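You operate a simulated robot arm through the tools that you are given. There is no shell and no other tool.

Carry out the task below with a simulated robot arm. There is one attempt and no reset: what you move stays moved.

Task
Empty the steel cup into the grey bucket and swill it with water.
Fine: some water from the jug into the emptied cup, tipped into the bucket too; cup and jug back. Set down upright: water jug.

The check looks at the end state, three seconds after you hand in, the way a careful person would. Anything else that was tipped, shoved, dropped, spilled or broken makes it a failure.

Robot
A 7-joint arm with a three-finger gripper, fixed in place. Base frame: the origin is on the floor under the middle of its stand, x ahead of it, y to its left, z up; the work surface is at about z = 800. Units: mm, rad, N and s.
It reaches about 1342 mm from its shoulder. Its first joint turns from -2.897 to 2.897 rad. Payload 2.69 kg.
The tool frame sits at the grasp point between the pads (the TCP): z along the fingers, y along the line on which they close. The tips reach 30 mm beyond it. The gripper opens to 128 mm; its body begins 117 mm behind the TCP.
Orientation is told as [roll, pitch, yaw] about the base's x, y, z axes, in that order, counted from this pose: with the fingers straight down and closing along the base's y, the tool's x points along the base's -x, its y along +y and its z along -z.

Tools
- The arm moves only by the tool drive_tool. Its argument "motion" is one flat list of numbers, 7 for each row, row after row: the finger opening in mm, from 0 to 128, then the shift along the tool's x, y, z in mm, then the turn, a rotation vector about the tool's x, y, z in rad. In form: [hand, tx, ty, tz, ax, ay, az, hand, tx, ty, tz, ax, ay, az, ...]. A call has 1 to 20 rows; each row shifts and turns the commanded pose from where the row before left it, along the tool's axes as they then stand. Each row takes 0.2 s and may step no farther than 50 mm and 0.15 rad from the row before; otherwise, or with a gripper value out of range, the whole call is refused. A pose out of reach is approached as far as the arm can. The call stops where the force on the tool passes 40 N (or 10 N more than at its start, if that is more) or the arm is blocked; 0.2 s more then pass. The fingers move at their own pace (about 127 mm/s each) and stop on an object; they squeeze with about 24 N. The grip force told is the motor's: it shows also when the fingers shut on nothing. Time passes only in rows, and 0.2 s behind the last, so rows that do not move let the fingers close. It gives the time, the measured TCP pose, the force on the tool (base axes), the opening and the grip force at its end, in the units of the frame above (readings bear some noise), with the torque about the TCP (base axes, N m) and any sound that the robot's microphone picked up.
- Cameras (640 x 400 px; columns grow to the right, rows downward): "scene" is fixed at [50.3, -500.3, 1561.6]; the picture's right is [0.21, -0.98, 0.00], its down [-0.48, -0.10, -0.87] and it looks along [0.85, 0.18, -0.49] (base axes); focal length 284 px, centre (320, 200). "wrist" rides on the gripper at [58, 54, -131] in the tool frame; the picture's right is [-0.68, 0.74, 0.00], its down [-0.62, -0.57, -0.55] and it looks along [-0.40, -0.37, 0.84] (tool axes); focal length 234 px, centre (320, 200). There is no depth. A picture from a camera that has moved, and an enlarged one, comes with that camera's place and axes in the base frame and with its lens.
- capture(camera): a new picture of that camera. No time passes.
- move_column(by): moves the trunk up (or, below 0, down) by that many mm; the arm rides with it, the base frame stays. It gives what a move gives, with no picture.
- close_up(camera, box): a new picture of the part [left, top, right, bottom] of that camera's present view, enlarged. No time passes.
- close_job(): hands the job in; it is judged then, once.

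Places have to be worked out from the pictures, the camera data and where the tool is seen. Open the gripper and draw the arm clear of the work before you hand the job in, unless the task says otherwise.

The tools are called after "Emit:" as a command line: name --argument value ..., lists and objects as JSON in quotes. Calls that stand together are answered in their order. drive_tool: Moves the arm, as the interface text tells. Its arguments: {"type":"object","properties":{"motion":{"type":"array","items":{"type":"number"}}},"required":["motion"]} The other tools are called the same way: move_column (by) moves the trunk up or down; capture (camera) takes a picture; close_up (camera, box) takes an enlarged picture of a part of a camera's view; close_job () hands the job in.

At the start:

```text
time_s: 0.0
tcp_pos: [573.1, -413.2, 1358.3]
tool_rot: [0.001, 0.0, -0.002]
wrist_force: [0.1, 0.7, -0.2]
ft_torque: [0.0, 0.04, 0.02]
finger_gap: 127.7
grip_force: 0.0
trunk travel left (down, up): [-175.0, 175.0]
```

scene: 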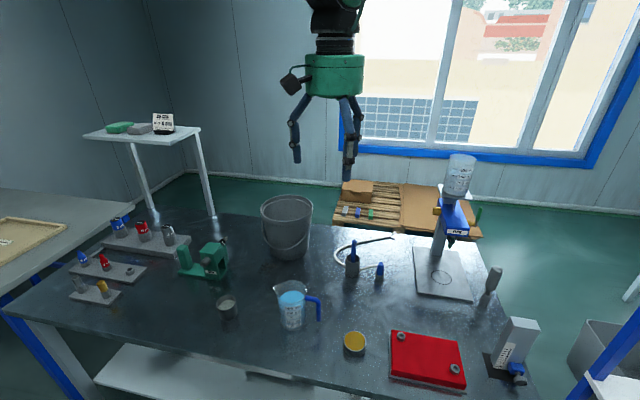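
wrist: 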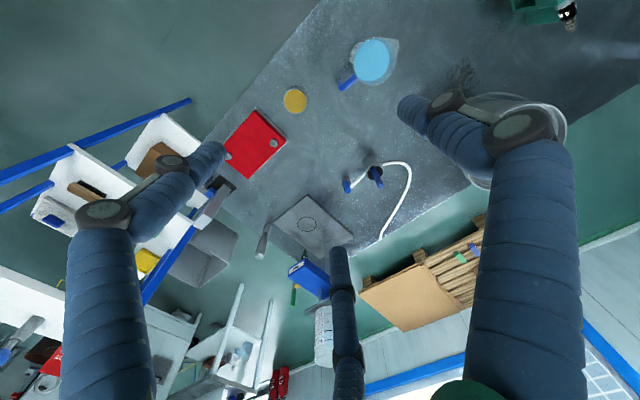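

I start by looking closer at the cup, jug and bucket in the scene view.

Emit:
close_up --camera "scene" --box '[170, 180, 350, 340]'

Emit:
close_up --camera "scene" --box '[200, 280, 260, 330]'

Emit:
close_up --camera "scene" --box '[260, 270, 340, 335]'

```text
2.50 times, centred on (260, 260) of scene
camera zoom: at [50.3, -500.3, 1561.6], right [0.21, -0.98, 0.0], down [-0.48, -0.1, -0.87], along [0.85, 0.18, -0.49], focal length 711 px, centre (470, 50)
```

zoom: 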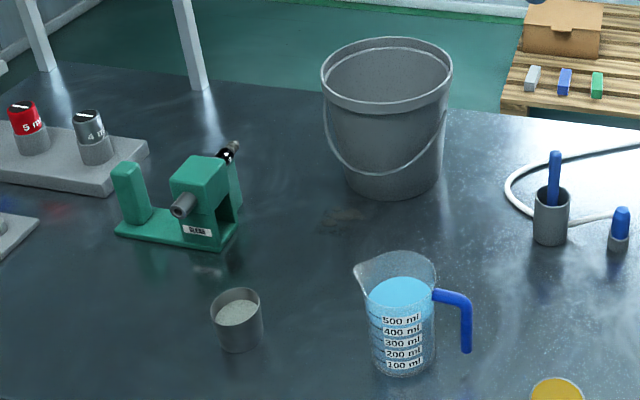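

```text
8.00 times, centred on (230, 305) of scene
camera zoom: at [50.3, -500.3, 1561.6], right [0.21, -0.98, 0.0], down [-0.48, -0.1, -0.87], along [0.85, 0.18, -0.49], focal length 2275 px, centre (1040, -640)
```

zoom: 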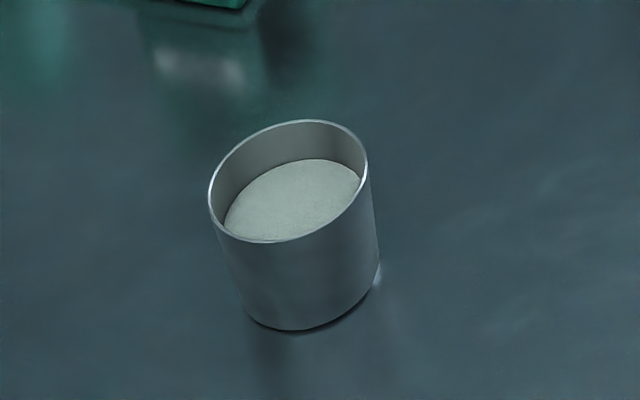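

```text
6.15 times, centred on (300, 302) of scene
camera zoom: at [50.3, -500.3, 1561.6], right [0.21, -0.98, 0.0], down [-0.48, -0.1, -0.87], along [0.85, 0.18, -0.49], focal length 1750 px, centre (443, -431)
```

zoom: 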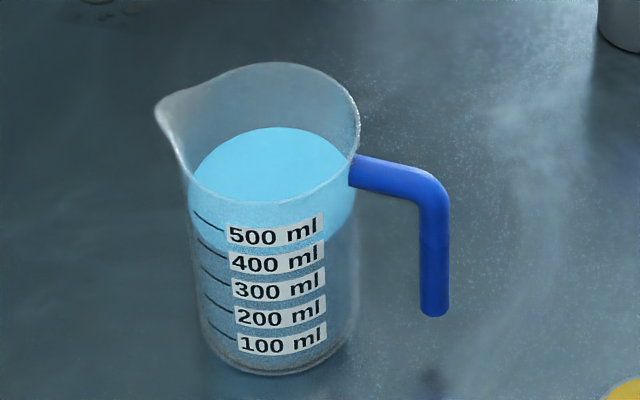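

I look at the gripper's finger layout before choosing a grasp.

Emit:
close_up --camera "scene" --box '[260, 30, 400, 190]'

Emit:
close_up --camera "scene" --box '[60, 200, 260, 330]'

Emit:
close_up --camera "scene" --box '[320, 220, 540, 390]'

```text
2.50 times, centred on (330, 110) of scene
camera zoom: at [50.3, -500.3, 1561.6], right [0.21, -0.98, 0.0], down [-0.48, -0.1, -0.87], along [0.85, 0.18, -0.49], focal length 711 px, centre (295, 425)
```

zoom: 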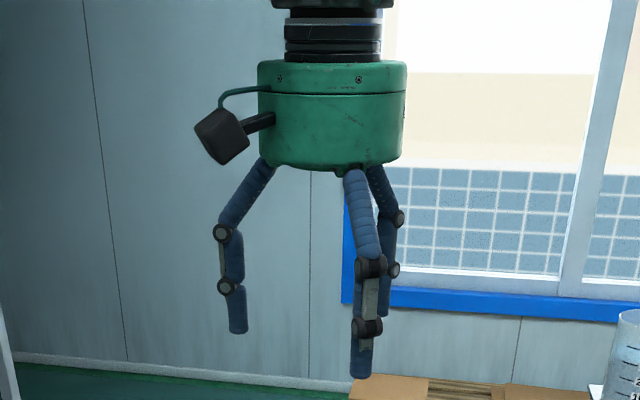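

```text
3.08 times, centred on (160, 265) of scene
camera zoom: at [50.3, -500.3, 1561.6], right [0.21, -0.98, 0.0], down [-0.48, -0.1, -0.87], along [0.85, 0.18, -0.49], focal length 875 px, centre (812, 0)
```

zoom: 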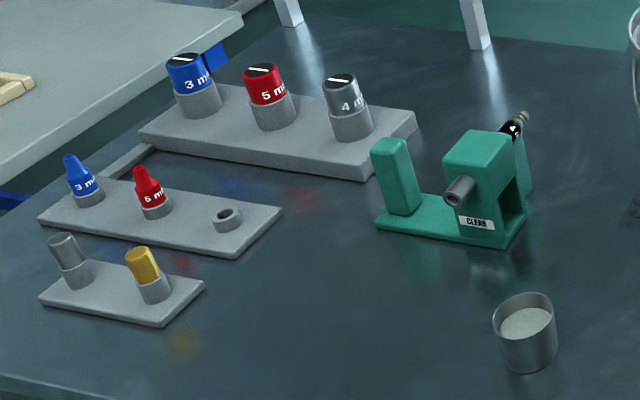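

```text
2.35 times, centred on (430, 305) of scene
camera zoom: at [50.3, -500.3, 1561.6], right [0.21, -0.98, 0.0], down [-0.48, -0.1, -0.87], along [0.85, 0.18, -0.49], focal length 669 px, centre (61, -47)
```

zoom: 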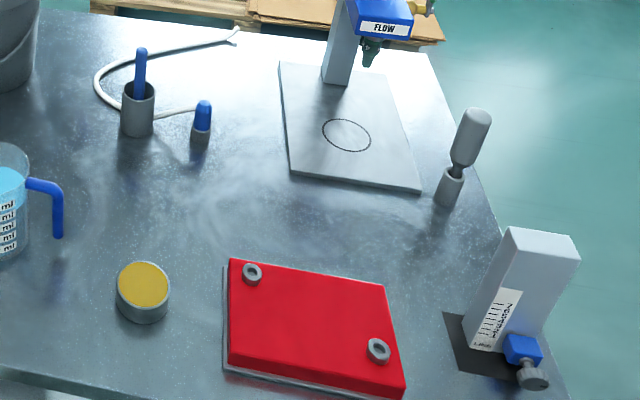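

The fingers look like three radial jaws. I will close them partway in free air to see how they travel before picking a grasp.

Emit:
drive_tool --motion '[64, 0, 0, 0, 0, 0, 0, 64, 0, 0, 0, 0, 0, 0, 64, 0, 0, 0, 0, 0, 0]'

Emit:
capture --camera "wrist"

Emit:
close_up --camera "scene" --box '[260, 30, 400, 190]'

```text
time_s: 0.8
tcp_pos: [573.2, -412.9, 1359.2]
tool_rot: [0.0, 0.0, 0.0]
wrist_force: [-0.6, -0.5, 0.1]
ft_torque: [0.01, 0.01, -0.02]
finger_gap: 63.8
grip_force: 0.0
trunk travel left (down, up): [-175.0, 175.0]
```

```text
taken
camera wrist: at [514.3, -359.3, 1489.2], right [0.68, 0.74, 0.0], down [0.62, -0.57, 0.55], along [0.4, -0.37, -0.84], focal length 234 px, centre (320, 200)
```

wrist: 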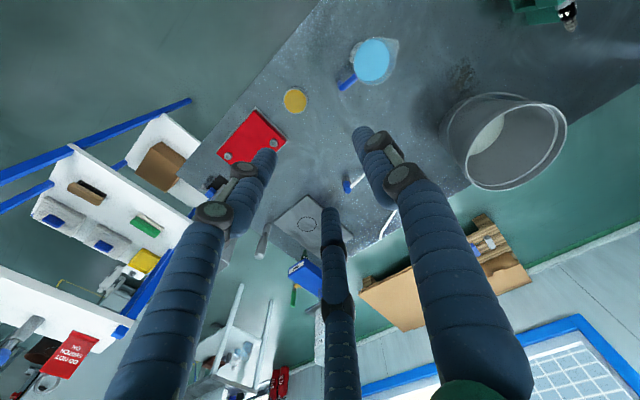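

```text
2.50 times, centred on (330, 110) of scene
camera zoom: at [50.3, -500.3, 1561.6], right [0.21, -0.98, 0.0], down [-0.48, -0.1, -0.87], along [0.85, 0.18, -0.49], focal length 711 px, centre (295, 425)
```

zoom: 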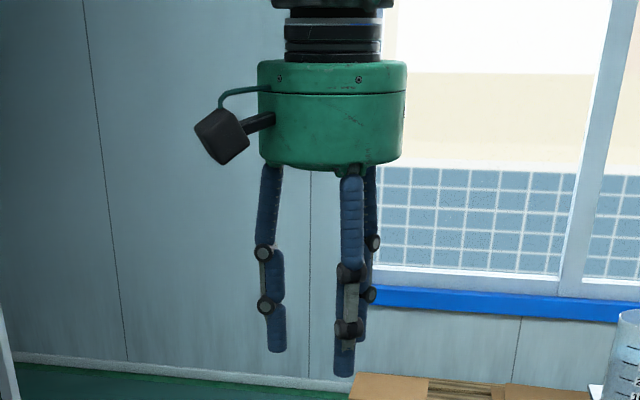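

The fingers are a centric three-jaw (jaws at tool azimuths about 90°, -30°, 210°), so vertical grasps suit both cup and jug. I estimate cup ≈ (593,-88), jug ≈ (600,-302), bucket ≈ (941,-181) with its rim at z ≈ 990. I move above the cup and yaw 90°.

Emit:
drive_tool --motion '[110, -2, 32.5, 25, 0, 0, 0, 110, -2, 32.5, 25, 0, 0, 0, 110, -2, 32.5, 25, 0, 0, 0, 110, -2, 32.5, 25, 0, 0, 0, 110, -2, 32.5, 25, 0, 0, 0, 110, -2, 32.5, 25, 0, 0, 0, 110, -2, 32.5, 25, 0, 0, 0, 110, -2, 32.5, 25, 0, 0, 0, 110, -2, 32.5, 25, 0, 0, 0, 110, -2, 32.5, 25, 0, 0, 0]'

Emit:
drive_tool --motion '[110, 0, 0, 0, 0, 0, 0.1428, 110, 0, 0, 0, 0, 0, 0.1428, 110, 0, 0, 0, 0, 0, 0.1428, 110, 0, 0, 0, 0, 0, 0.1428, 110, 0, 0, 0, 0, 0, 0.1428, 110, 0, 0, 0, 0, 0, 0.1428, 110, 0, 0, 0, 0, 0, 0.1428, 110, 0, 0, 0, 0, 0, 0.1428, 110, 0, 0, 0, 0, 0, 0.1428, 110, 0, 0, 0, 0, 0, 0.1428, 110, 0, 0, 0, 0, 0, 0.1428]'

Emit:
capture --camera "wrist"

Emit:
capture --camera "scene"

```text
time_s: 3.0
tcp_pos: [594.5, -85.4, 1107.6]
tool_rot: [-0.001, 0.0, -0.001]
wrist_force: [0.2, -0.6, -0.6]
ft_torque: [0.02, -0.01, -0.02]
finger_gap: 110.0
grip_force: 0.0
trunk travel left (down, up): [-175.0, 175.0]
```

```text
time_s: 5.4
tcp_pos: [593.9, -86.7, 1109.1]
tool_rot: [0.001, -0.001, -1.573]
wrist_force: [0.4, -0.8, 0.3]
ft_torque: [-0.01, 0.01, -0.01]
finger_gap: 110.0
grip_force: 0.0
trunk travel left (down, up): [-175.0, 175.0]
```

```text
taken
camera wrist: at [647.4, -29.6, 1238.7], right [0.73, -0.68, 0.0], down [-0.57, -0.61, 0.55], along [-0.37, -0.4, -0.84], focal length 234 px, centre (320, 200)
```

wrist: 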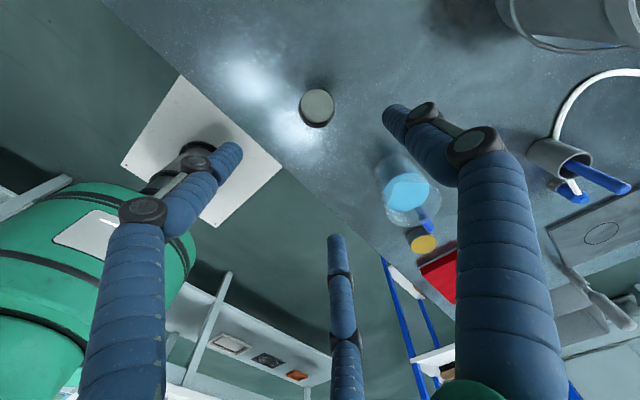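

```text
taken
```

scene: 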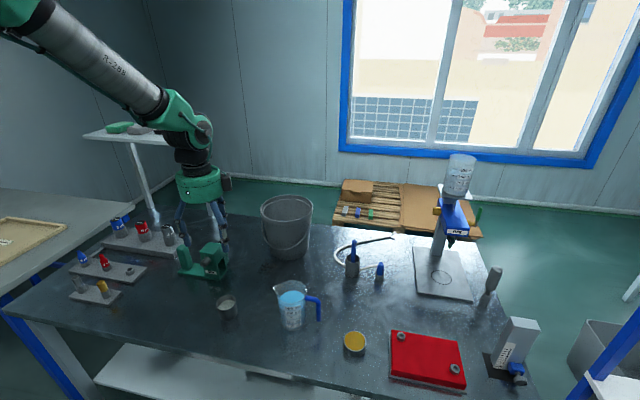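

The cup shows near (593,-83). I zoom the wrist view to refine its centre and diameter.

Emit:
close_up --camera "wrist" --box '[276, 75, 356, 140]'

Emit:
close_up --camera "wrist" --box '[360, 140, 460, 260]'

```text
6.15 times, centred on (316, 108) of wrist
camera zoom: at [647.4, -29.6, 1238.7], right [0.73, -0.68, 0.0], down [-0.57, -0.61, 0.55], along [-0.37, -0.4, -0.84], focal length 1441 px, centre (345, 769)
```

zoom: 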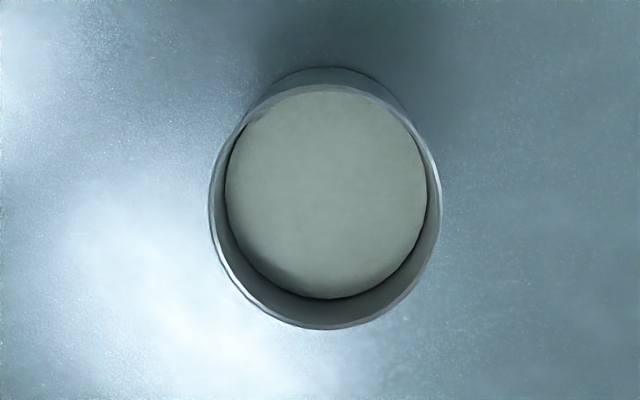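

```text
3.33 times, centred on (410, 200) of wrist
camera zoom: at [647.4, -29.6, 1238.7], right [0.73, -0.68, 0.0], down [-0.57, -0.61, 0.55], along [-0.37, -0.4, -0.84], focal length 781 px, centre (20, 200)
```

zoom: 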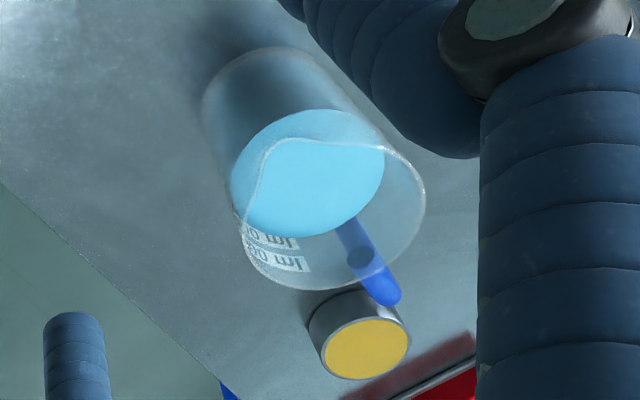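

Refined cup centre ≈ (589.5,-87), diameter ≈ 60 mm, rim z ≈ 848. I descend to z ≈ 890 and check the centring.

Emit:
drive_tool --motion '[110, 0, -4.4, 40, 0, 0, 0, 110, 0, 0, 40, 0, 0, 0, 110, 0, 0, 40, 0, 0, 0, 110, 0, 0, 40, 0, 0, 0, 110, 0, 0, 40, 0, 0, 0, 110, 0, 0, 20, 0, 0, 0]'

Emit:
capture --camera "wrist"

Emit:
close_up --camera "scene" --box '[160, 220, 300, 340]'

```text
time_s: 6.8
tcp_pos: [588.9, -88.0, 890.0]
tool_rot: [-0.001, 0.0, -1.573]
wrist_force: [0.1, -1.1, 0.3]
ft_torque: [0.02, 0.03, -0.03]
finger_gap: 110.0
grip_force: 0.1
trunk travel left (down, up): [-175.0, 175.0]
```

```text
taken
camera wrist: at [643.9, -30.1, 1019.7], right [0.74, -0.68, 0.0], down [-0.57, -0.62, 0.55], along [-0.37, -0.4, -0.84], focal length 234 px, centre (320, 200)
```

wrist: 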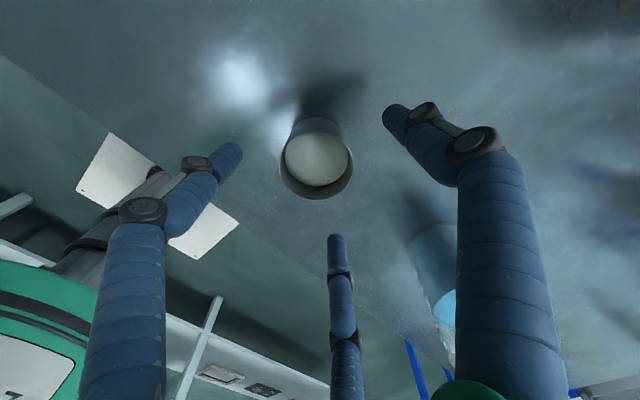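

```text
3.33 times, centred on (230, 280) of scene
camera zoom: at [50.3, -500.3, 1561.6], right [0.21, -0.98, 0.0], down [-0.48, -0.1, -0.87], along [0.85, 0.18, -0.49], focal length 948 px, centre (620, -67)
```

zoom: 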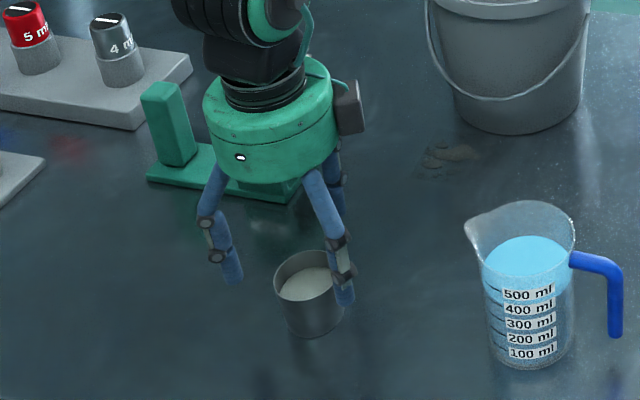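

I zoom in to verify the cup's offset from the tool axis before going further down.

Emit:
close_up --camera "wrist" --box '[256, 100, 384, 220]'

```text
3.33 times, centred on (320, 160) of wrist
camera zoom: at [643.9, -30.1, 1019.7], right [0.74, -0.68, 0.0], down [-0.57, -0.62, 0.55], along [-0.37, -0.4, -0.84], focal length 781 px, centre (320, 333)
```

zoom: 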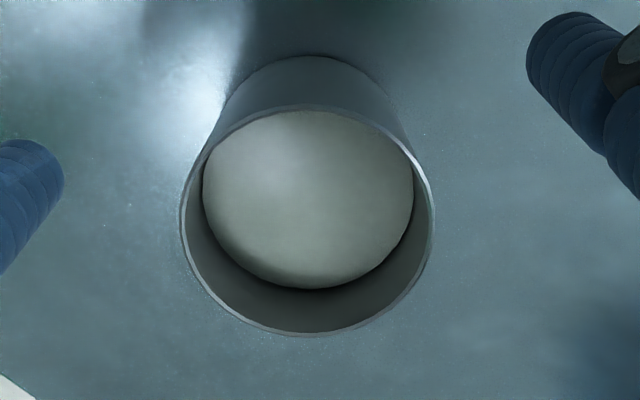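

The cup is centred within about 2 mm of the tool axis. I descend to z ≈ 836 and close gently on it.

Emit:
drive_tool --motion '[110, 1, 0, 18, 0, 0, 0, 110, 0, 0, 18, 0, 0, 0, 110, 0, 0, 18, 0, 0, 0]'

Emit:
drive_tool --motion '[90, 0, 0, 0, 0, 0, 0, 75, 0, 0, 0, 0, 0, 0, 66, 0, 0, 0, 0, 0, 0, 60, 0, 0, 0, 0, 0, 0, 54, 0, 0, 0, 0, 0, 0, 50, 0, 0, 0, 0, 0, 0, 50, 0, 0, 0, 0, 0, 0]'

Emit:
capture --camera "wrist"

Emit:
close_up --camera "scene" --box '[160, 220, 300, 340]'

```text
time_s: 7.6
tcp_pos: [587.2, -87.9, 835.7]
tool_rot: [0.0, -0.001, -1.572]
wrist_force: [-0.3, 0.1, -1.0]
ft_torque: [-0.06, 0.05, 0.01]
finger_gap: 110.1
grip_force: 0.0
trunk travel left (down, up): [-175.0, 175.0]
```

```text
time_s: 9.2
tcp_pos: [588.4, -88.3, 835.8]
tool_rot: [0.001, 0.0, -1.572]
wrist_force: [-0.1, 0.6, 1.0]
ft_torque: [-0.03, 0.02, 0.02]
finger_gap: 53.6
grip_force: 24.0
trunk travel left (down, up): [-175.0, 175.0]
```

```text
taken
camera wrist: at [641.2, -30.4, 965.9], right [0.74, -0.68, 0.0], down [-0.57, -0.62, 0.55], along [-0.37, -0.4, -0.84], focal length 234 px, centre (320, 200)
```

wrist: 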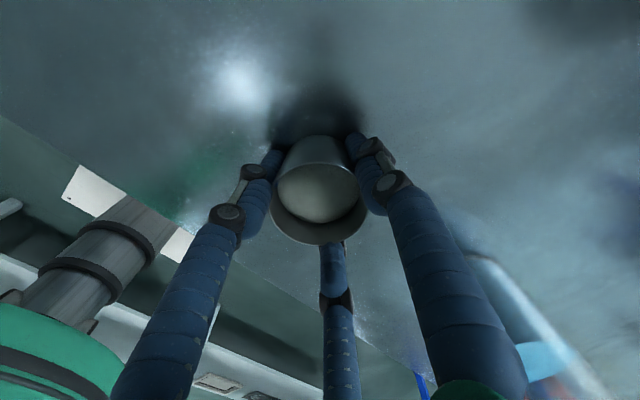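

```text
3.33 times, centred on (230, 280) of scene
camera zoom: at [50.3, -500.3, 1561.6], right [0.21, -0.98, 0.0], down [-0.48, -0.1, -0.87], along [0.85, 0.18, -0.49], focal length 948 px, centre (620, -67)
```

zoom: 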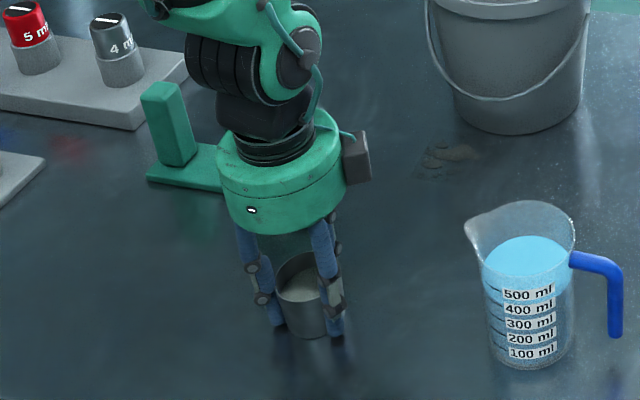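

The cup is gripped (24 N). I lift it smoothly and check that it comes along upright.

Emit:
drive_tool --motion '[46, 0, 0, -5, 0, 0, 0, 46, 0, 0, -10, 0, 0, 0, 46, 0, 0, -20, 0, 0, 0, 46, 0, 0, -30, 0, 0, 0, 46, 0, 0, -35, 0, 0, 0, 46, 0, 0, -35, 0, 0, 0, 46, 0, 0, -35, 0, 0, 0, 46, 0, 0, -35, 0, 0, 0, 46, 0, 0, -35, 0, 0, 0, 46, 0, 0, -20, 0, 0, 0, 46, 0, 0, -10, 0, 0, 0]'

Emit:
capture --camera "wrist"

Emit:
capture --camera "scene"

```text
time_s: 11.6
tcp_pos: [588.1, -87.8, 1105.9]
tool_rot: [0.001, 0.001, -1.57]
wrist_force: [0.1, -0.1, -1.7]
ft_torque: [-0.03, -0.02, 0.01]
finger_gap: 53.8
grip_force: 23.9
trunk travel left (down, up): [-175.0, 175.0]
```

```text
taken
camera wrist: at [641.5, -29.5, 1235.6], right [0.74, -0.68, 0.0], down [-0.57, -0.62, 0.55], along [-0.37, -0.4, -0.84], focal length 234 px, centre (320, 200)
```

wrist: 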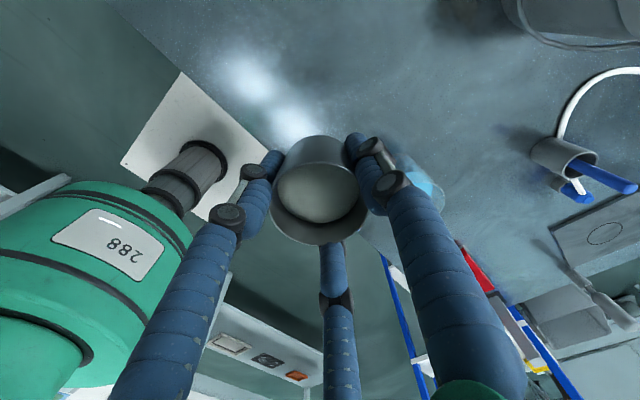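

```text
taken
```

scene: 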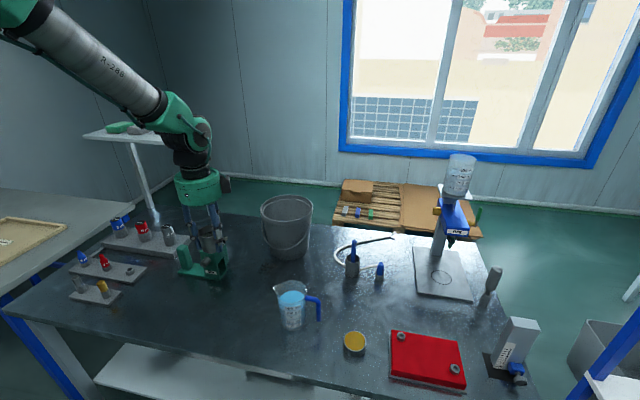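

The cup lifts cleanly (about 1.7 N) and stays upright. I carry it to above the bucket while yawing so the finger-free side (tool -y) will be the pouring lip.

Emit:
drive_tool --motion '[46, -2, 10, -4, 0, 0, 0, 46, -4, 20, -4, 0, 0, 0, 46, -6, 30, -4, 0, 0, 0, 46, -6, 35, -4, 0, 0, 0, 46, -6, 35, -4, 0, 0, 0, 46, -6, 35, -4, 0, 0, 0, 46, -6, 35, -4, 0, 0, 0, 46, -6, 35, -4, 0, 0, 0, 46, -6, 30, 0, 0, 0, 0, 46, -6, 25, 0, 0, 0, 0, 46, -6, 20, 0, 0, 0, 0, 46, -3, 10, 0, 0, 0, 0, 46, 0, 0, 0, 0, 0, 0]'

Emit:
capture --camera "wrist"

Emit:
capture --camera "scene"

```text
time_s: 14.4
tcp_pos: [910.5, -150.1, 1139.3]
tool_rot: [0.001, 0.0, -1.572]
wrist_force: [-1.1, 0.4, -1.2]
ft_torque: [-0.01, 0.03, 0.0]
finger_gap: 53.3
grip_force: 23.9
trunk travel left (down, up): [-175.0, 175.0]
```

```text
taken
camera wrist: at [964.0, -92.1, 1269.4], right [0.74, -0.68, 0.0], down [-0.57, -0.62, 0.55], along [-0.37, -0.4, -0.84], focal length 234 px, centre (320, 200)
```

wrist: 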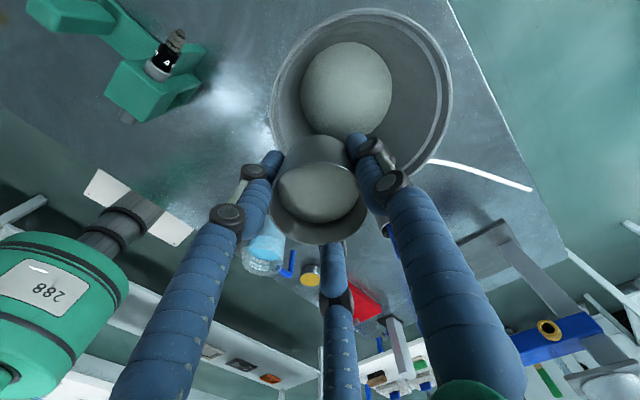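

```text
taken
```

scene: 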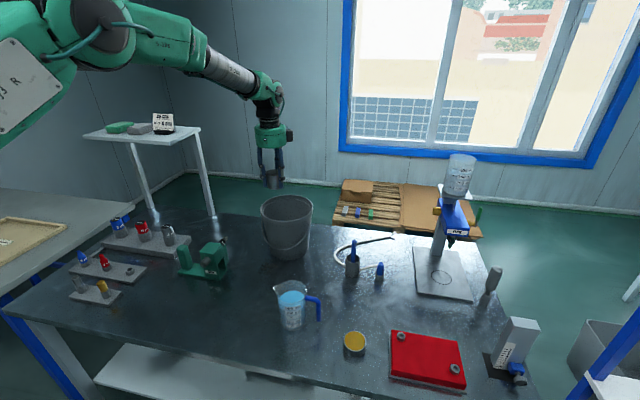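

The bucket is in view. I zoom in to pin down its rim centre.

Emit:
close_up --camera "wrist" --box '[230, 0, 490, 200]'

Emit:
close_up --camera "scene" --box '[220, 110, 350, 280]'

```text
2.00 times, centred on (360, 100) of wrist
camera zoom: at [964.0, -92.1, 1269.4], right [0.74, -0.68, 0.0], down [-0.57, -0.62, 0.55], along [-0.37, -0.4, -0.84], focal length 468 px, centre (240, 400)
```

zoom: 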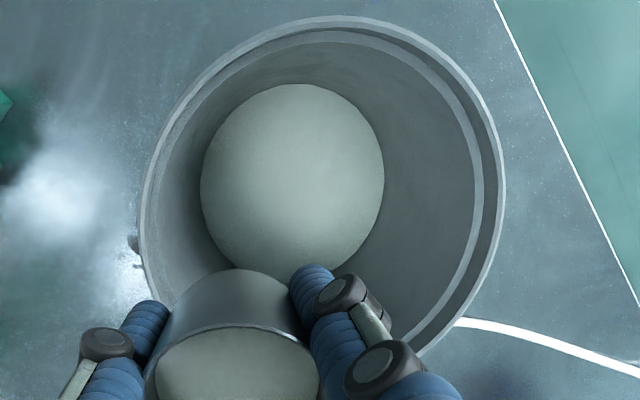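

```text
2.35 times, centred on (285, 195) of scene
camera zoom: at [50.3, -500.3, 1561.6], right [0.21, -0.98, 0.0], down [-0.48, -0.1, -0.87], along [0.85, 0.18, -0.49], focal length 669 px, centre (402, 212)
```

zoom: 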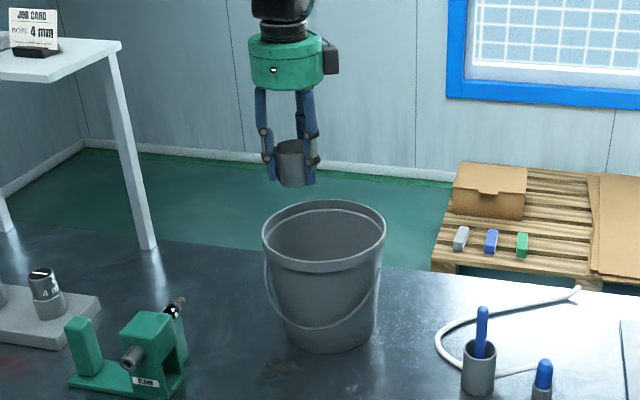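

Using two views with perspective corrected, the bucket axis is ≈ (949,-178) with rim radius ≈ 103 at z ≈ 990. I yaw +60° and shift so the lip will sit over the bucket's far half, pouring toward its centre.

Emit:
drive_tool --motion '[46, 0, 0, 0, 0, 0, -0.07, 46, 0, 0, 0, 0, 0, -0.13, 46, 0, 0, 0, 0, 0, -0.13, 46, 0, 0, 0, 0, 0, -0.13, 46, 0, 0, 0, 0, 0, -0.13, 46, 0, 0, 0, 0, 0, -0.13, 46, 0, 0, 0, 0, 0, -0.13, 46, 0, 0, 0, 0, 0, -0.13, 46, 0, 0, 0, 0, 0, -0.067, 46, -5, 3, 4, 0, 0, 0, 46, -10, 6, 8, 0, 0, 0, 46, -12, 8, 10, 0, 0, 0, 46, -10, 6, 9, 0, 0, 0, 46, -7, 4, 6, 0, 0, 0, 46, -3, 2, 2, 0, 0, 0]'

Emit:
capture --camera "wrist"

Emit:
capture --camera "scene"

```text
time_s: 17.6
tcp_pos: [963.6, -148.3, 1097.0]
tool_rot: [-0.002, 0.001, -0.524]
wrist_force: [-0.2, -0.6, -1.2]
ft_torque: [0.01, -0.04, 0.04]
finger_gap: 53.8
grip_force: 24.2
trunk travel left (down, up): [-175.0, 175.0]
```

```text
taken
camera wrist: at [939.6, -72.1, 1227.7], right [0.95, 0.3, 0.0], down [0.25, -0.8, 0.55], along [0.16, -0.52, -0.84], focal length 234 px, centre (320, 200)
```

wrist: 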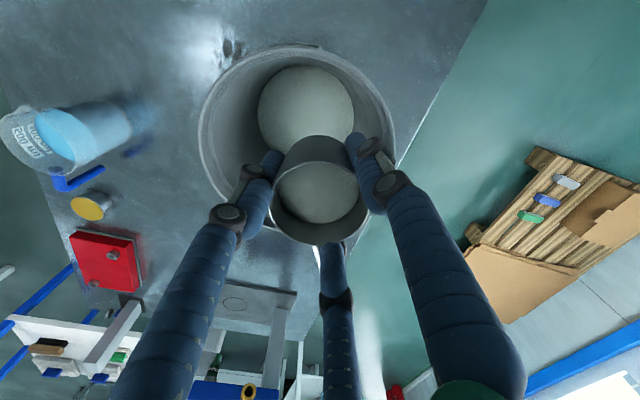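

```text
taken
```

scene: 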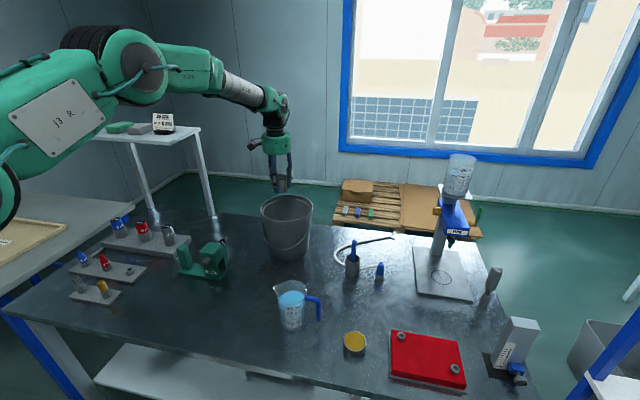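

The TCP is about 31 mm past the bucket's centre on the far side, as intended. I start tilting in steps and watch that the arm follows.

Emit:
drive_tool --motion '[46, 0, 0, 0, -0.05, 0, 0, 46, 0, 0, 0, -0.1, 0, 0, 46, 0, 0, 0, -0.1, 0, 0, 46, 0, 0, 0, -0.1, 0, 0, 46, 0, 0, 0, -0.05, 0, 0]'

Emit:
capture --camera "scene"

Emit:
capture --camera "wrist"

```text
time_s: 18.8
tcp_pos: [963.7, -148.5, 1098.0]
tool_rot: [0.4, 0.0, -0.524]
wrist_force: [0.2, -1.0, -1.6]
ft_torque: [-0.02, -0.02, 0.01]
finger_gap: 53.6
grip_force: 24.2
trunk travel left (down, up): [-175.0, 175.0]
```

```text
taken
```

scene: 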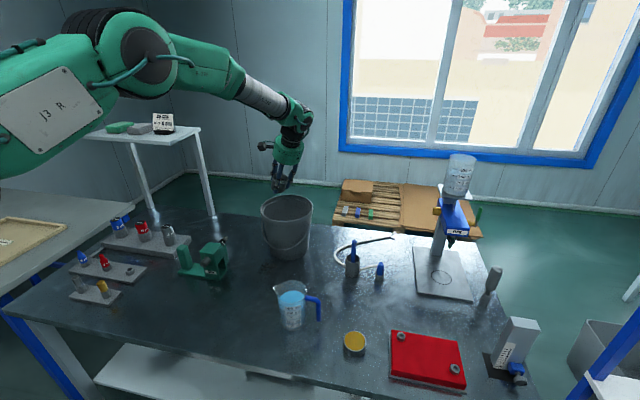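

```text
taken
camera wrist: at [912.8, -120.4, 1238.2], right [0.93, 0.25, 0.29], down [0.17, -0.94, 0.28], along [0.34, -0.21, -0.91], focal length 234 px, centre (320, 200)
```

wrist: 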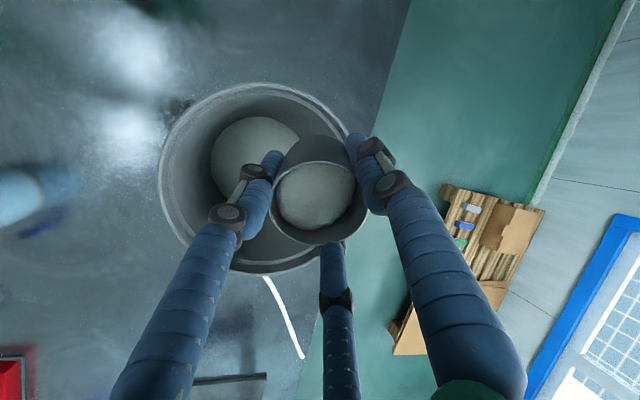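

The arm follows the tilt at fixed TCP. I continue to about 1.2 rad and look again.

Emit:
drive_tool --motion '[46, 0, 0, 0, -0.08, 0, 0, 46, 0, 0, 0, -0.08, 0, 0, 46, 0, 0, 0, -0.08, 0, 0, 46, 0, 0, 0, -0.08, 0, 0, 46, 0, 0, 0, -0.08, 0, 0, 46, 0, 0, 0, -0.08, 0, 0, 46, 0, 0, 0, -0.08, 0, 0, 46, 0, 0, 0, -0.08, 0, 0, 46, 0, 0, 0, -0.08, 0, 0, 46, 0, 0, 0, -0.08, 0, 0]'

Emit:
capture --camera "scene"

Emit:
capture --camera "wrist"

```text
time_s: 21.0
tcp_pos: [963.2, -147.2, 1098.1]
tool_rot: [1.201, 0.0, -0.524]
wrist_force: [0.4, 0.0, -0.3]
ft_torque: [-0.04, 0.07, -0.01]
finger_gap: 53.5
grip_force: 24.0
trunk travel left (down, up): [-175.0, 175.0]
```

```text
taken
```

scene: 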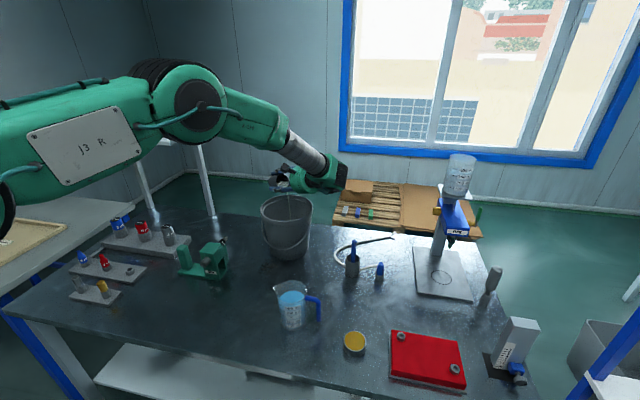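

```text
taken
camera wrist: at [862.2, -207.5, 1194.3], right [0.72, -0.11, 0.69], down [0.17, -0.93, -0.33], along [0.67, 0.36, -0.65], focal length 234 px, centre (320, 200)
```

wrist: 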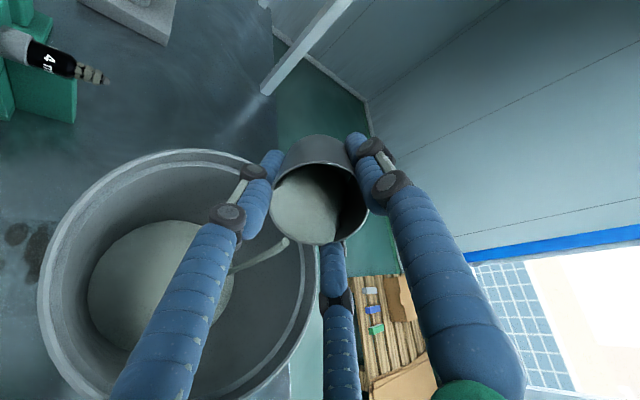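

A white stream is running from the lip into the bucket. I keep tilting slowly at the same place and let it drain.

Emit:
drive_tool --motion '[46, 0, 0, 0, 0, 0, 0, 46, 0, 0, 0, -0.06, 0, 0, 46, 0, 0, 0, -0.06, 0, 0, 46, 0, 0, 0, -0.06, 0, 0, 46, 0, 0, 0, -0.06, 0, 0, 46, 0, 0, 0, -0.06, 0, 0, 46, 0, 0, 0, 0, 0, 0, 46, 0, 0, 0, 0, 0, 0]'

Emit:
capture --camera "wrist"

Emit:
close_up --camera "scene" --box '[220, 110, 380, 270]'

```text
time_s: 22.8
tcp_pos: [964.3, -147.4, 1097.1]
tool_rot: [1.499, 0.0, -0.523]
wrist_force: [0.2, -1.3, -0.2]
ft_torque: [-0.05, 0.02, 0.0]
finger_gap: 53.7
grip_force: 24.0
trunk travel left (down, up): [-175.0, 175.0]
```

```text
taken
camera wrist: at [850.3, -228.5, 1159.7], right [0.61, -0.29, 0.73], down [0.24, -0.82, -0.53], along [0.75, 0.5, -0.43], focal length 234 px, centre (320, 200)
```

wrist: 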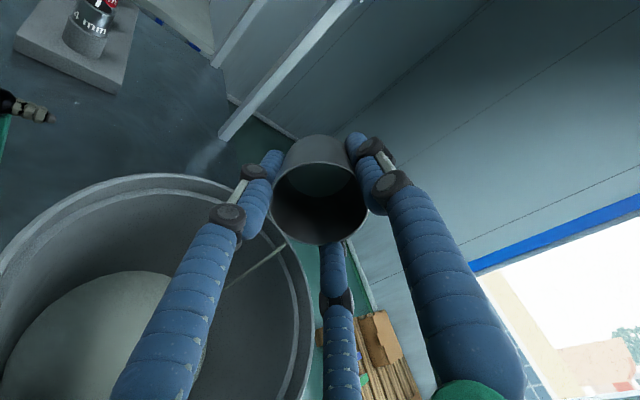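

```text
2.50 times, centred on (300, 190) of scene
camera zoom: at [50.3, -500.3, 1561.6], right [0.21, -0.98, 0.0], down [-0.48, -0.1, -0.87], along [0.85, 0.18, -0.49], focal length 711 px, centre (370, 225)
```

zoom: 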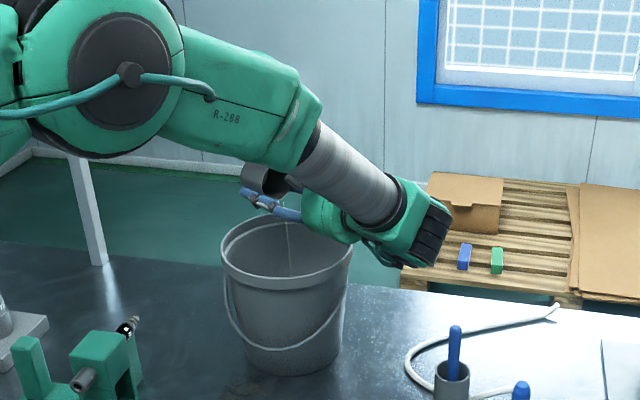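

Only a thin stream remains. I tilt on to about 2.1 rad while raising the tool to keep the wrist clear of the bucket rim.

Emit:
drive_tool --motion '[46, 0, 12.97, -0.92, -0.06, 0, 0, 46, 0, 13, -0.14, -0.06, 0, 0, 46, 0, 12.98, 0.64, -0.06, 0, 0, 46, 0, 12.92, 1.42, -0.06, 0, 0, 46, 0, 12.81, 2.19, -0.06, 0, 0, 46, 0, 12.66, 2.95, -0.06, 0, 0, 46, 0, 12.46, 3.71, -0.06, 0, 0, 46, 0, 12.21, 4.45, -0.06, 0, 0, 46, 0, 11.93, 5.17, -0.06, 0, 0, 46, 0, 11.6, 5.88, -0.06, 0, 0, 46, 0, 0, 0, 0, 0, 0, 46, 0, 0, 0, 0, 0, 0, 46, 0, 0, 0, 0, 0, 0, 46, 0, 0, 0, 0, 0, 0]'

Emit:
capture --camera "wrist"

Emit:
capture --camera "scene"

```text
time_s: 25.8
tcp_pos: [963.3, -147.6, 1228.1]
tool_rot: [2.1, -0.001, -0.523]
wrist_force: [0.5, 0.0, 0.2]
ft_torque: [0.01, 0.01, 0.02]
finger_gap: 53.4
grip_force: 24.2
trunk travel left (down, up): [-175.0, 175.0]
```

```text
taken
camera wrist: at [842.7, -240.1, 1207.3], right [0.4, -0.66, 0.64], down [0.44, -0.47, -0.77], along [0.8, 0.59, 0.1], focal length 234 px, centre (320, 200)
```

wrist: 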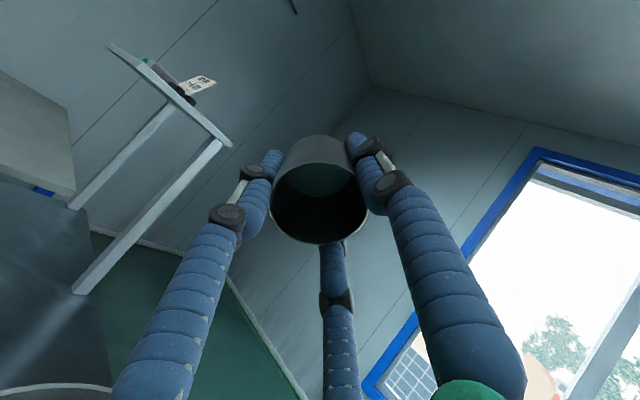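

```text
taken
```

scene: 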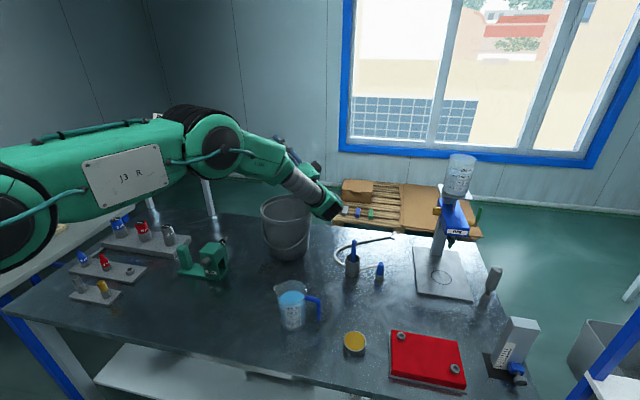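

I zoom into the cup to see whether it is empty.

Emit:
close_up --camera "wrist" --box '[256, 120, 384, 260]'

Emit:
close_up --camera "scene" --box '[240, 120, 350, 270]'

```text
2.86 times, centred on (320, 190) of wrist
camera zoom: at [842.7, -240.1, 1207.3], right [0.4, -0.66, 0.64], down [0.44, -0.47, -0.77], along [0.8, 0.59, 0.1], focal length 669 px, centre (320, 229)
```

zoom: 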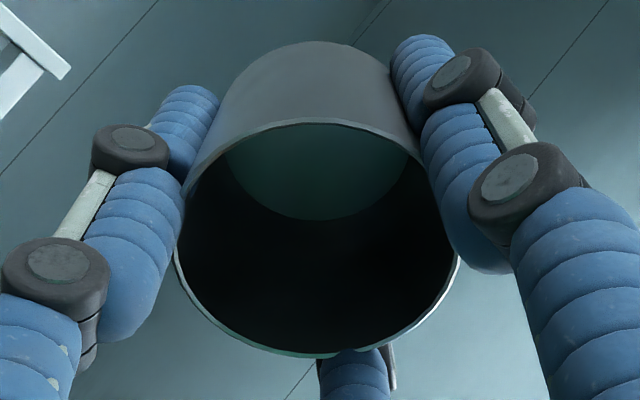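

```text
2.67 times, centred on (295, 195) of scene
camera zoom: at [50.3, -500.3, 1561.6], right [0.21, -0.98, 0.0], down [-0.48, -0.1, -0.87], along [0.85, 0.18, -0.49], focal length 758 px, centre (387, 213)
```

zoom: 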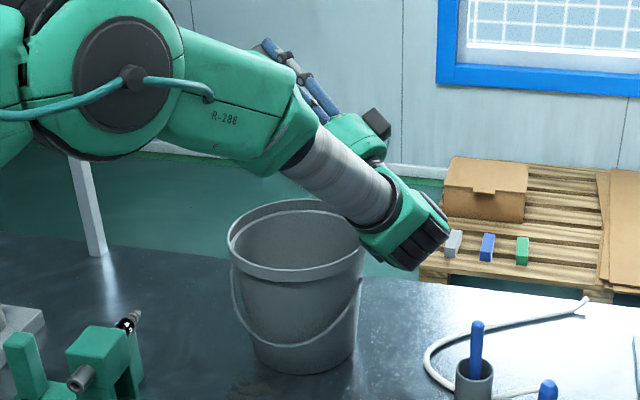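

The cup is empty. I turn it upright again over the bucket, then yaw back to the pick-up orientation.

Emit:
drive_tool --motion '[46, 0, 0, 0, 0.06, 0, 0, 46, 0, 0, 0, 0.1, 0, 0, 46, 0, 0, 0, 0.14, 0, 0, 46, 0, 0, 0, 0.14, 0, 0, 46, 0, 0, 0, 0.14, 0, 0, 46, 0, 0, 0, 0.14, 0, 0, 46, 0, 0, 0, 0.14, 0, 0, 46, 0, 0, 0, 0.14, 0, 0, 46, 0, 0, 0, 0.14, 0, 0, 46, 0, 0, 0, 0.14, 0, 0, 46, 0, 0, 0, 0.14, 0, 0, 46, 0, 0, 0, 0.14, 0, 0, 46, 0, 0, 0, 0.14, 0, 0, 46, 0, 0, 0, 0.14, 0, 0, 46, 0, 0, 0, 0.14, 0, 0, 46, 0, 0, 0, 0.12, 0, 0, 46, 0, 0, 0, 0, 0, 0]'

Emit:
drive_tool --motion '[46, 0, 0, 0, 0, 0, 0.067, 46, 0, 0, 0, 0, 0, 0.14, 46, 0, 0, 0, 0, 0, 0.14, 46, 0, 0, 0, 0, 0, 0.14, 46, 0, 0, 0, 0, 0, 0.14, 46, 0, 0, 0, 0, 0, 0.14, 46, 0, 0, 0, 0, 0, 0.14, 46, 0, 0, 0, 0, 0, 0.14, 46, 0, 0, 0, 0, 0, 0, 46, 0, 0, 0, 0, 0, 0]'

Emit:
capture --camera "wrist"

Emit:
capture --camera "scene"

```text
time_s: 29.4
tcp_pos: [963.5, -147.5, 1228.1]
tool_rot: [0.0, 0.0, -0.524]
wrist_force: [-0.3, 1.5, -0.4]
ft_torque: [-0.03, 0.02, 0.03]
finger_gap: 53.5
grip_force: 23.4
trunk travel left (down, up): [-175.0, 175.0]
```

```text
time_s: 31.6
tcp_pos: [964.6, -147.7, 1227.9]
tool_rot: [0.0, 0.0, -1.572]
wrist_force: [-0.3, 0.2, -1.3]
ft_torque: [-0.01, 0.0, 0.0]
finger_gap: 53.7
grip_force: 24.1
trunk travel left (down, up): [-175.0, 175.0]
```

```text
taken
camera wrist: at [1018.4, -90.2, 1358.6], right [0.74, -0.68, 0.0], down [-0.57, -0.62, 0.55], along [-0.37, -0.4, -0.84], focal length 234 px, centre (320, 200)
```

wrist: 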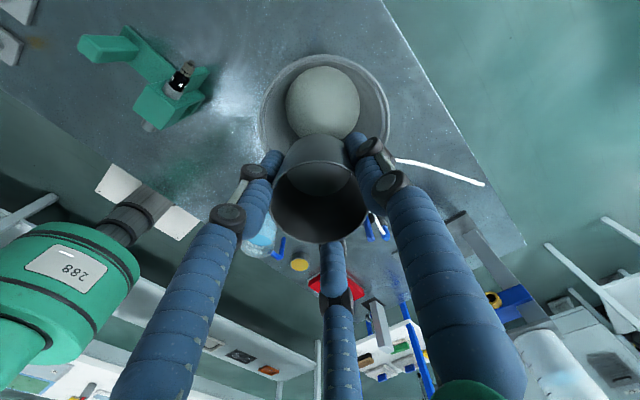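

```text
taken
```

scene: 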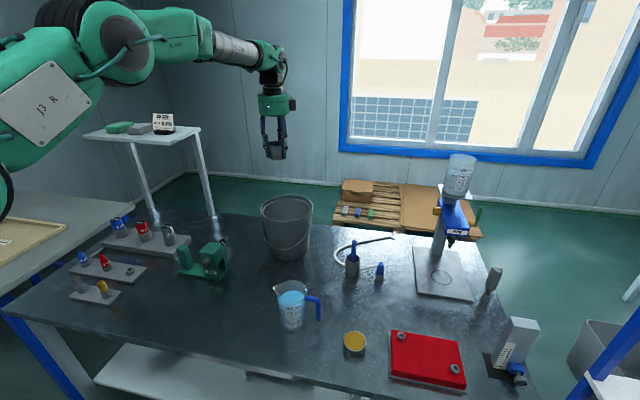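

Bucket and surroundings look clean. I carry the empty cup back above its original place.

Emit:
drive_tool --motion '[46, 4.72, -10, 0, 0, 0, 0, 46, 4.72, -25, 0, 0, 0, 0, 46, 4.72, -35, 0, 0, 0, 0, 46, 4.72, -35, 0, 0, 0, 0, 46, 4.72, -35, 15, 0, 0, 0, 46, 4.72, -35, 15, 0, 0, 0, 46, 4.72, -35, 15, 0, 0, 0, 46, 4.72, -35, 15, 0, 0, 0, 46, 4.72, -35, 15, 0, 0, 0, 46, 4.72, -35, 15, 0, 0, 0, 46, 4.72, -35, 15, 0, 0, 0, 46, 4.72, -20, 15, 0, 0, 0, 46, 4.76, -5.2, 15, 0, 0, 0, 46, 0, 0, 0, 0, 0, 0]'

Emit:
drive_tool --motion '[46, 0, 0, 20, 0, 0, 0, 46, 0, 0, 40, 0, 0, 0, 46, 0, 0, 40, 0, 0, 0, 46, 0, 0, 40, 0, 0, 0, 46, 0, 0, 30, 0, 0, 0, 46, 0, 0, 30, 0, 0, 0, 46, 0, 0, 20, 0, 0, 0, 46, 0, 0, 12, 0, 0, 0, 46, 0, 0, 10, 0, 0, 0, 46, 0, 0, 6, 0, 0, 0, 46, 0, 0, 0, 0, 0, 0]'

Emit:
close_up --camera "scene" --box '[160, 220, 300, 340]'

```text
time_s: 34.6
tcp_pos: [589.4, -86.0, 1093.8]
tool_rot: [0.0, -0.001, -1.573]
wrist_force: [-0.5, -0.1, -0.5]
ft_torque: [-0.03, 0.03, 0.03]
finger_gap: 53.9
grip_force: 24.2
trunk travel left (down, up): [-175.0, 175.0]
```

```text
time_s: 37.0
tcp_pos: [589.2, -87.5, 845.8]
tool_rot: [0.001, 0.001, -1.571]
wrist_force: [0.1, -0.6, -1.4]
ft_torque: [-0.02, 0.0, -0.02]
finger_gap: 53.4
grip_force: 24.0
trunk travel left (down, up): [-175.0, 175.0]
```

```text
3.33 times, centred on (230, 280) of scene
camera zoom: at [50.3, -500.3, 1561.6], right [0.21, -0.98, 0.0], down [-0.48, -0.1, -0.87], along [0.85, 0.18, -0.49], focal length 948 px, centre (620, -67)
```

zoom: 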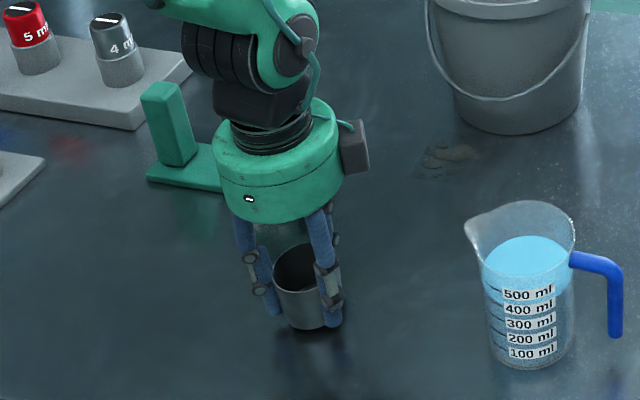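

The cup hangs about 10 mm above the table. I lower it gently until the base touches.

Emit:
drive_tool --motion '[46, 0, 0, 4, 0, 0, 0, 46, 0, 0, 3, 0, 0, 0, 46, 0, 0, 2, 0, 0, 0, 46, 0, 0, 0.5, 0, 0, 0, 46, 0, 0, 0, 0, 0, 0]'

```text
time_s: 38.2
tcp_pos: [588.8, -86.4, 837.3]
tool_rot: [-0.001, -0.001, -1.572]
wrist_force: [0.0, -0.1, 1.8]
ft_torque: [-0.07, 0.05, 0.01]
finger_gap: 53.5
grip_force: 23.6
trunk travel left (down, up): [-175.0, 175.0]
```

Force went from -1.4 to +1.8 N, so the cup is standing on the table. I release it slowly and rise.

Emit:
drive_tool --motion '[54, 0, 0, 0, 0, 0, 0, 58, 0, 0, 0, 0, 0, 0, 62, 0, 0, 0, 0, 0, 0, 70, 0, 0, 0, 0, 0, 0, 85, 0, 0, 0, 0, 0, 0, 105, 0, 0, 0, 0, 0, 0, 110, 0, 0, 0, 0, 0, 0]'

Emit:
capture --camera "wrist"

Emit:
close_up --camera "scene" --box '[160, 220, 300, 340]'

```text
time_s: 39.8
tcp_pos: [588.0, -86.1, 836.7]
tool_rot: [0.0, 0.0, -1.571]
wrist_force: [-0.3, -0.3, -0.2]
ft_torque: [0.0, 0.0, 0.03]
finger_gap: 110.0
grip_force: 0.0
trunk travel left (down, up): [-175.0, 175.0]
```

```text
taken
camera wrist: at [642.5, -28.3, 966.7], right [0.74, -0.68, 0.0], down [-0.57, -0.62, 0.55], along [-0.37, -0.4, -0.84], focal length 234 px, centre (320, 200)
```

wrist: 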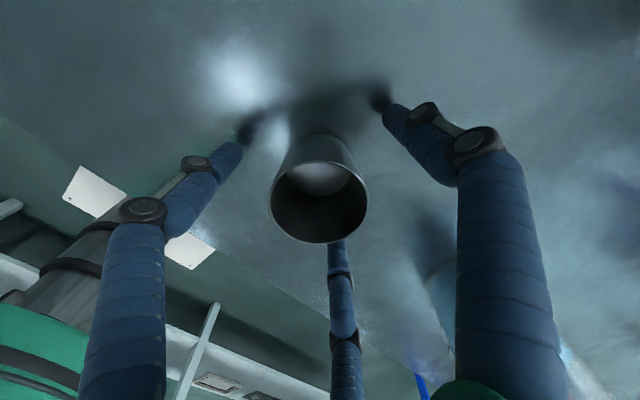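

```text
3.33 times, centred on (230, 280) of scene
camera zoom: at [50.3, -500.3, 1561.6], right [0.21, -0.98, 0.0], down [-0.48, -0.1, -0.87], along [0.85, 0.18, -0.49], focal length 948 px, centre (620, -67)
```

zoom: 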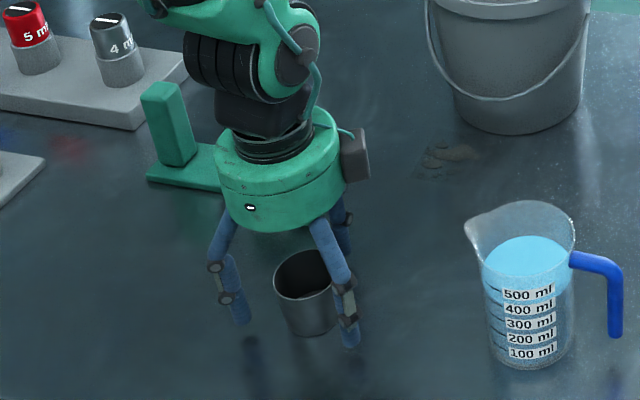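

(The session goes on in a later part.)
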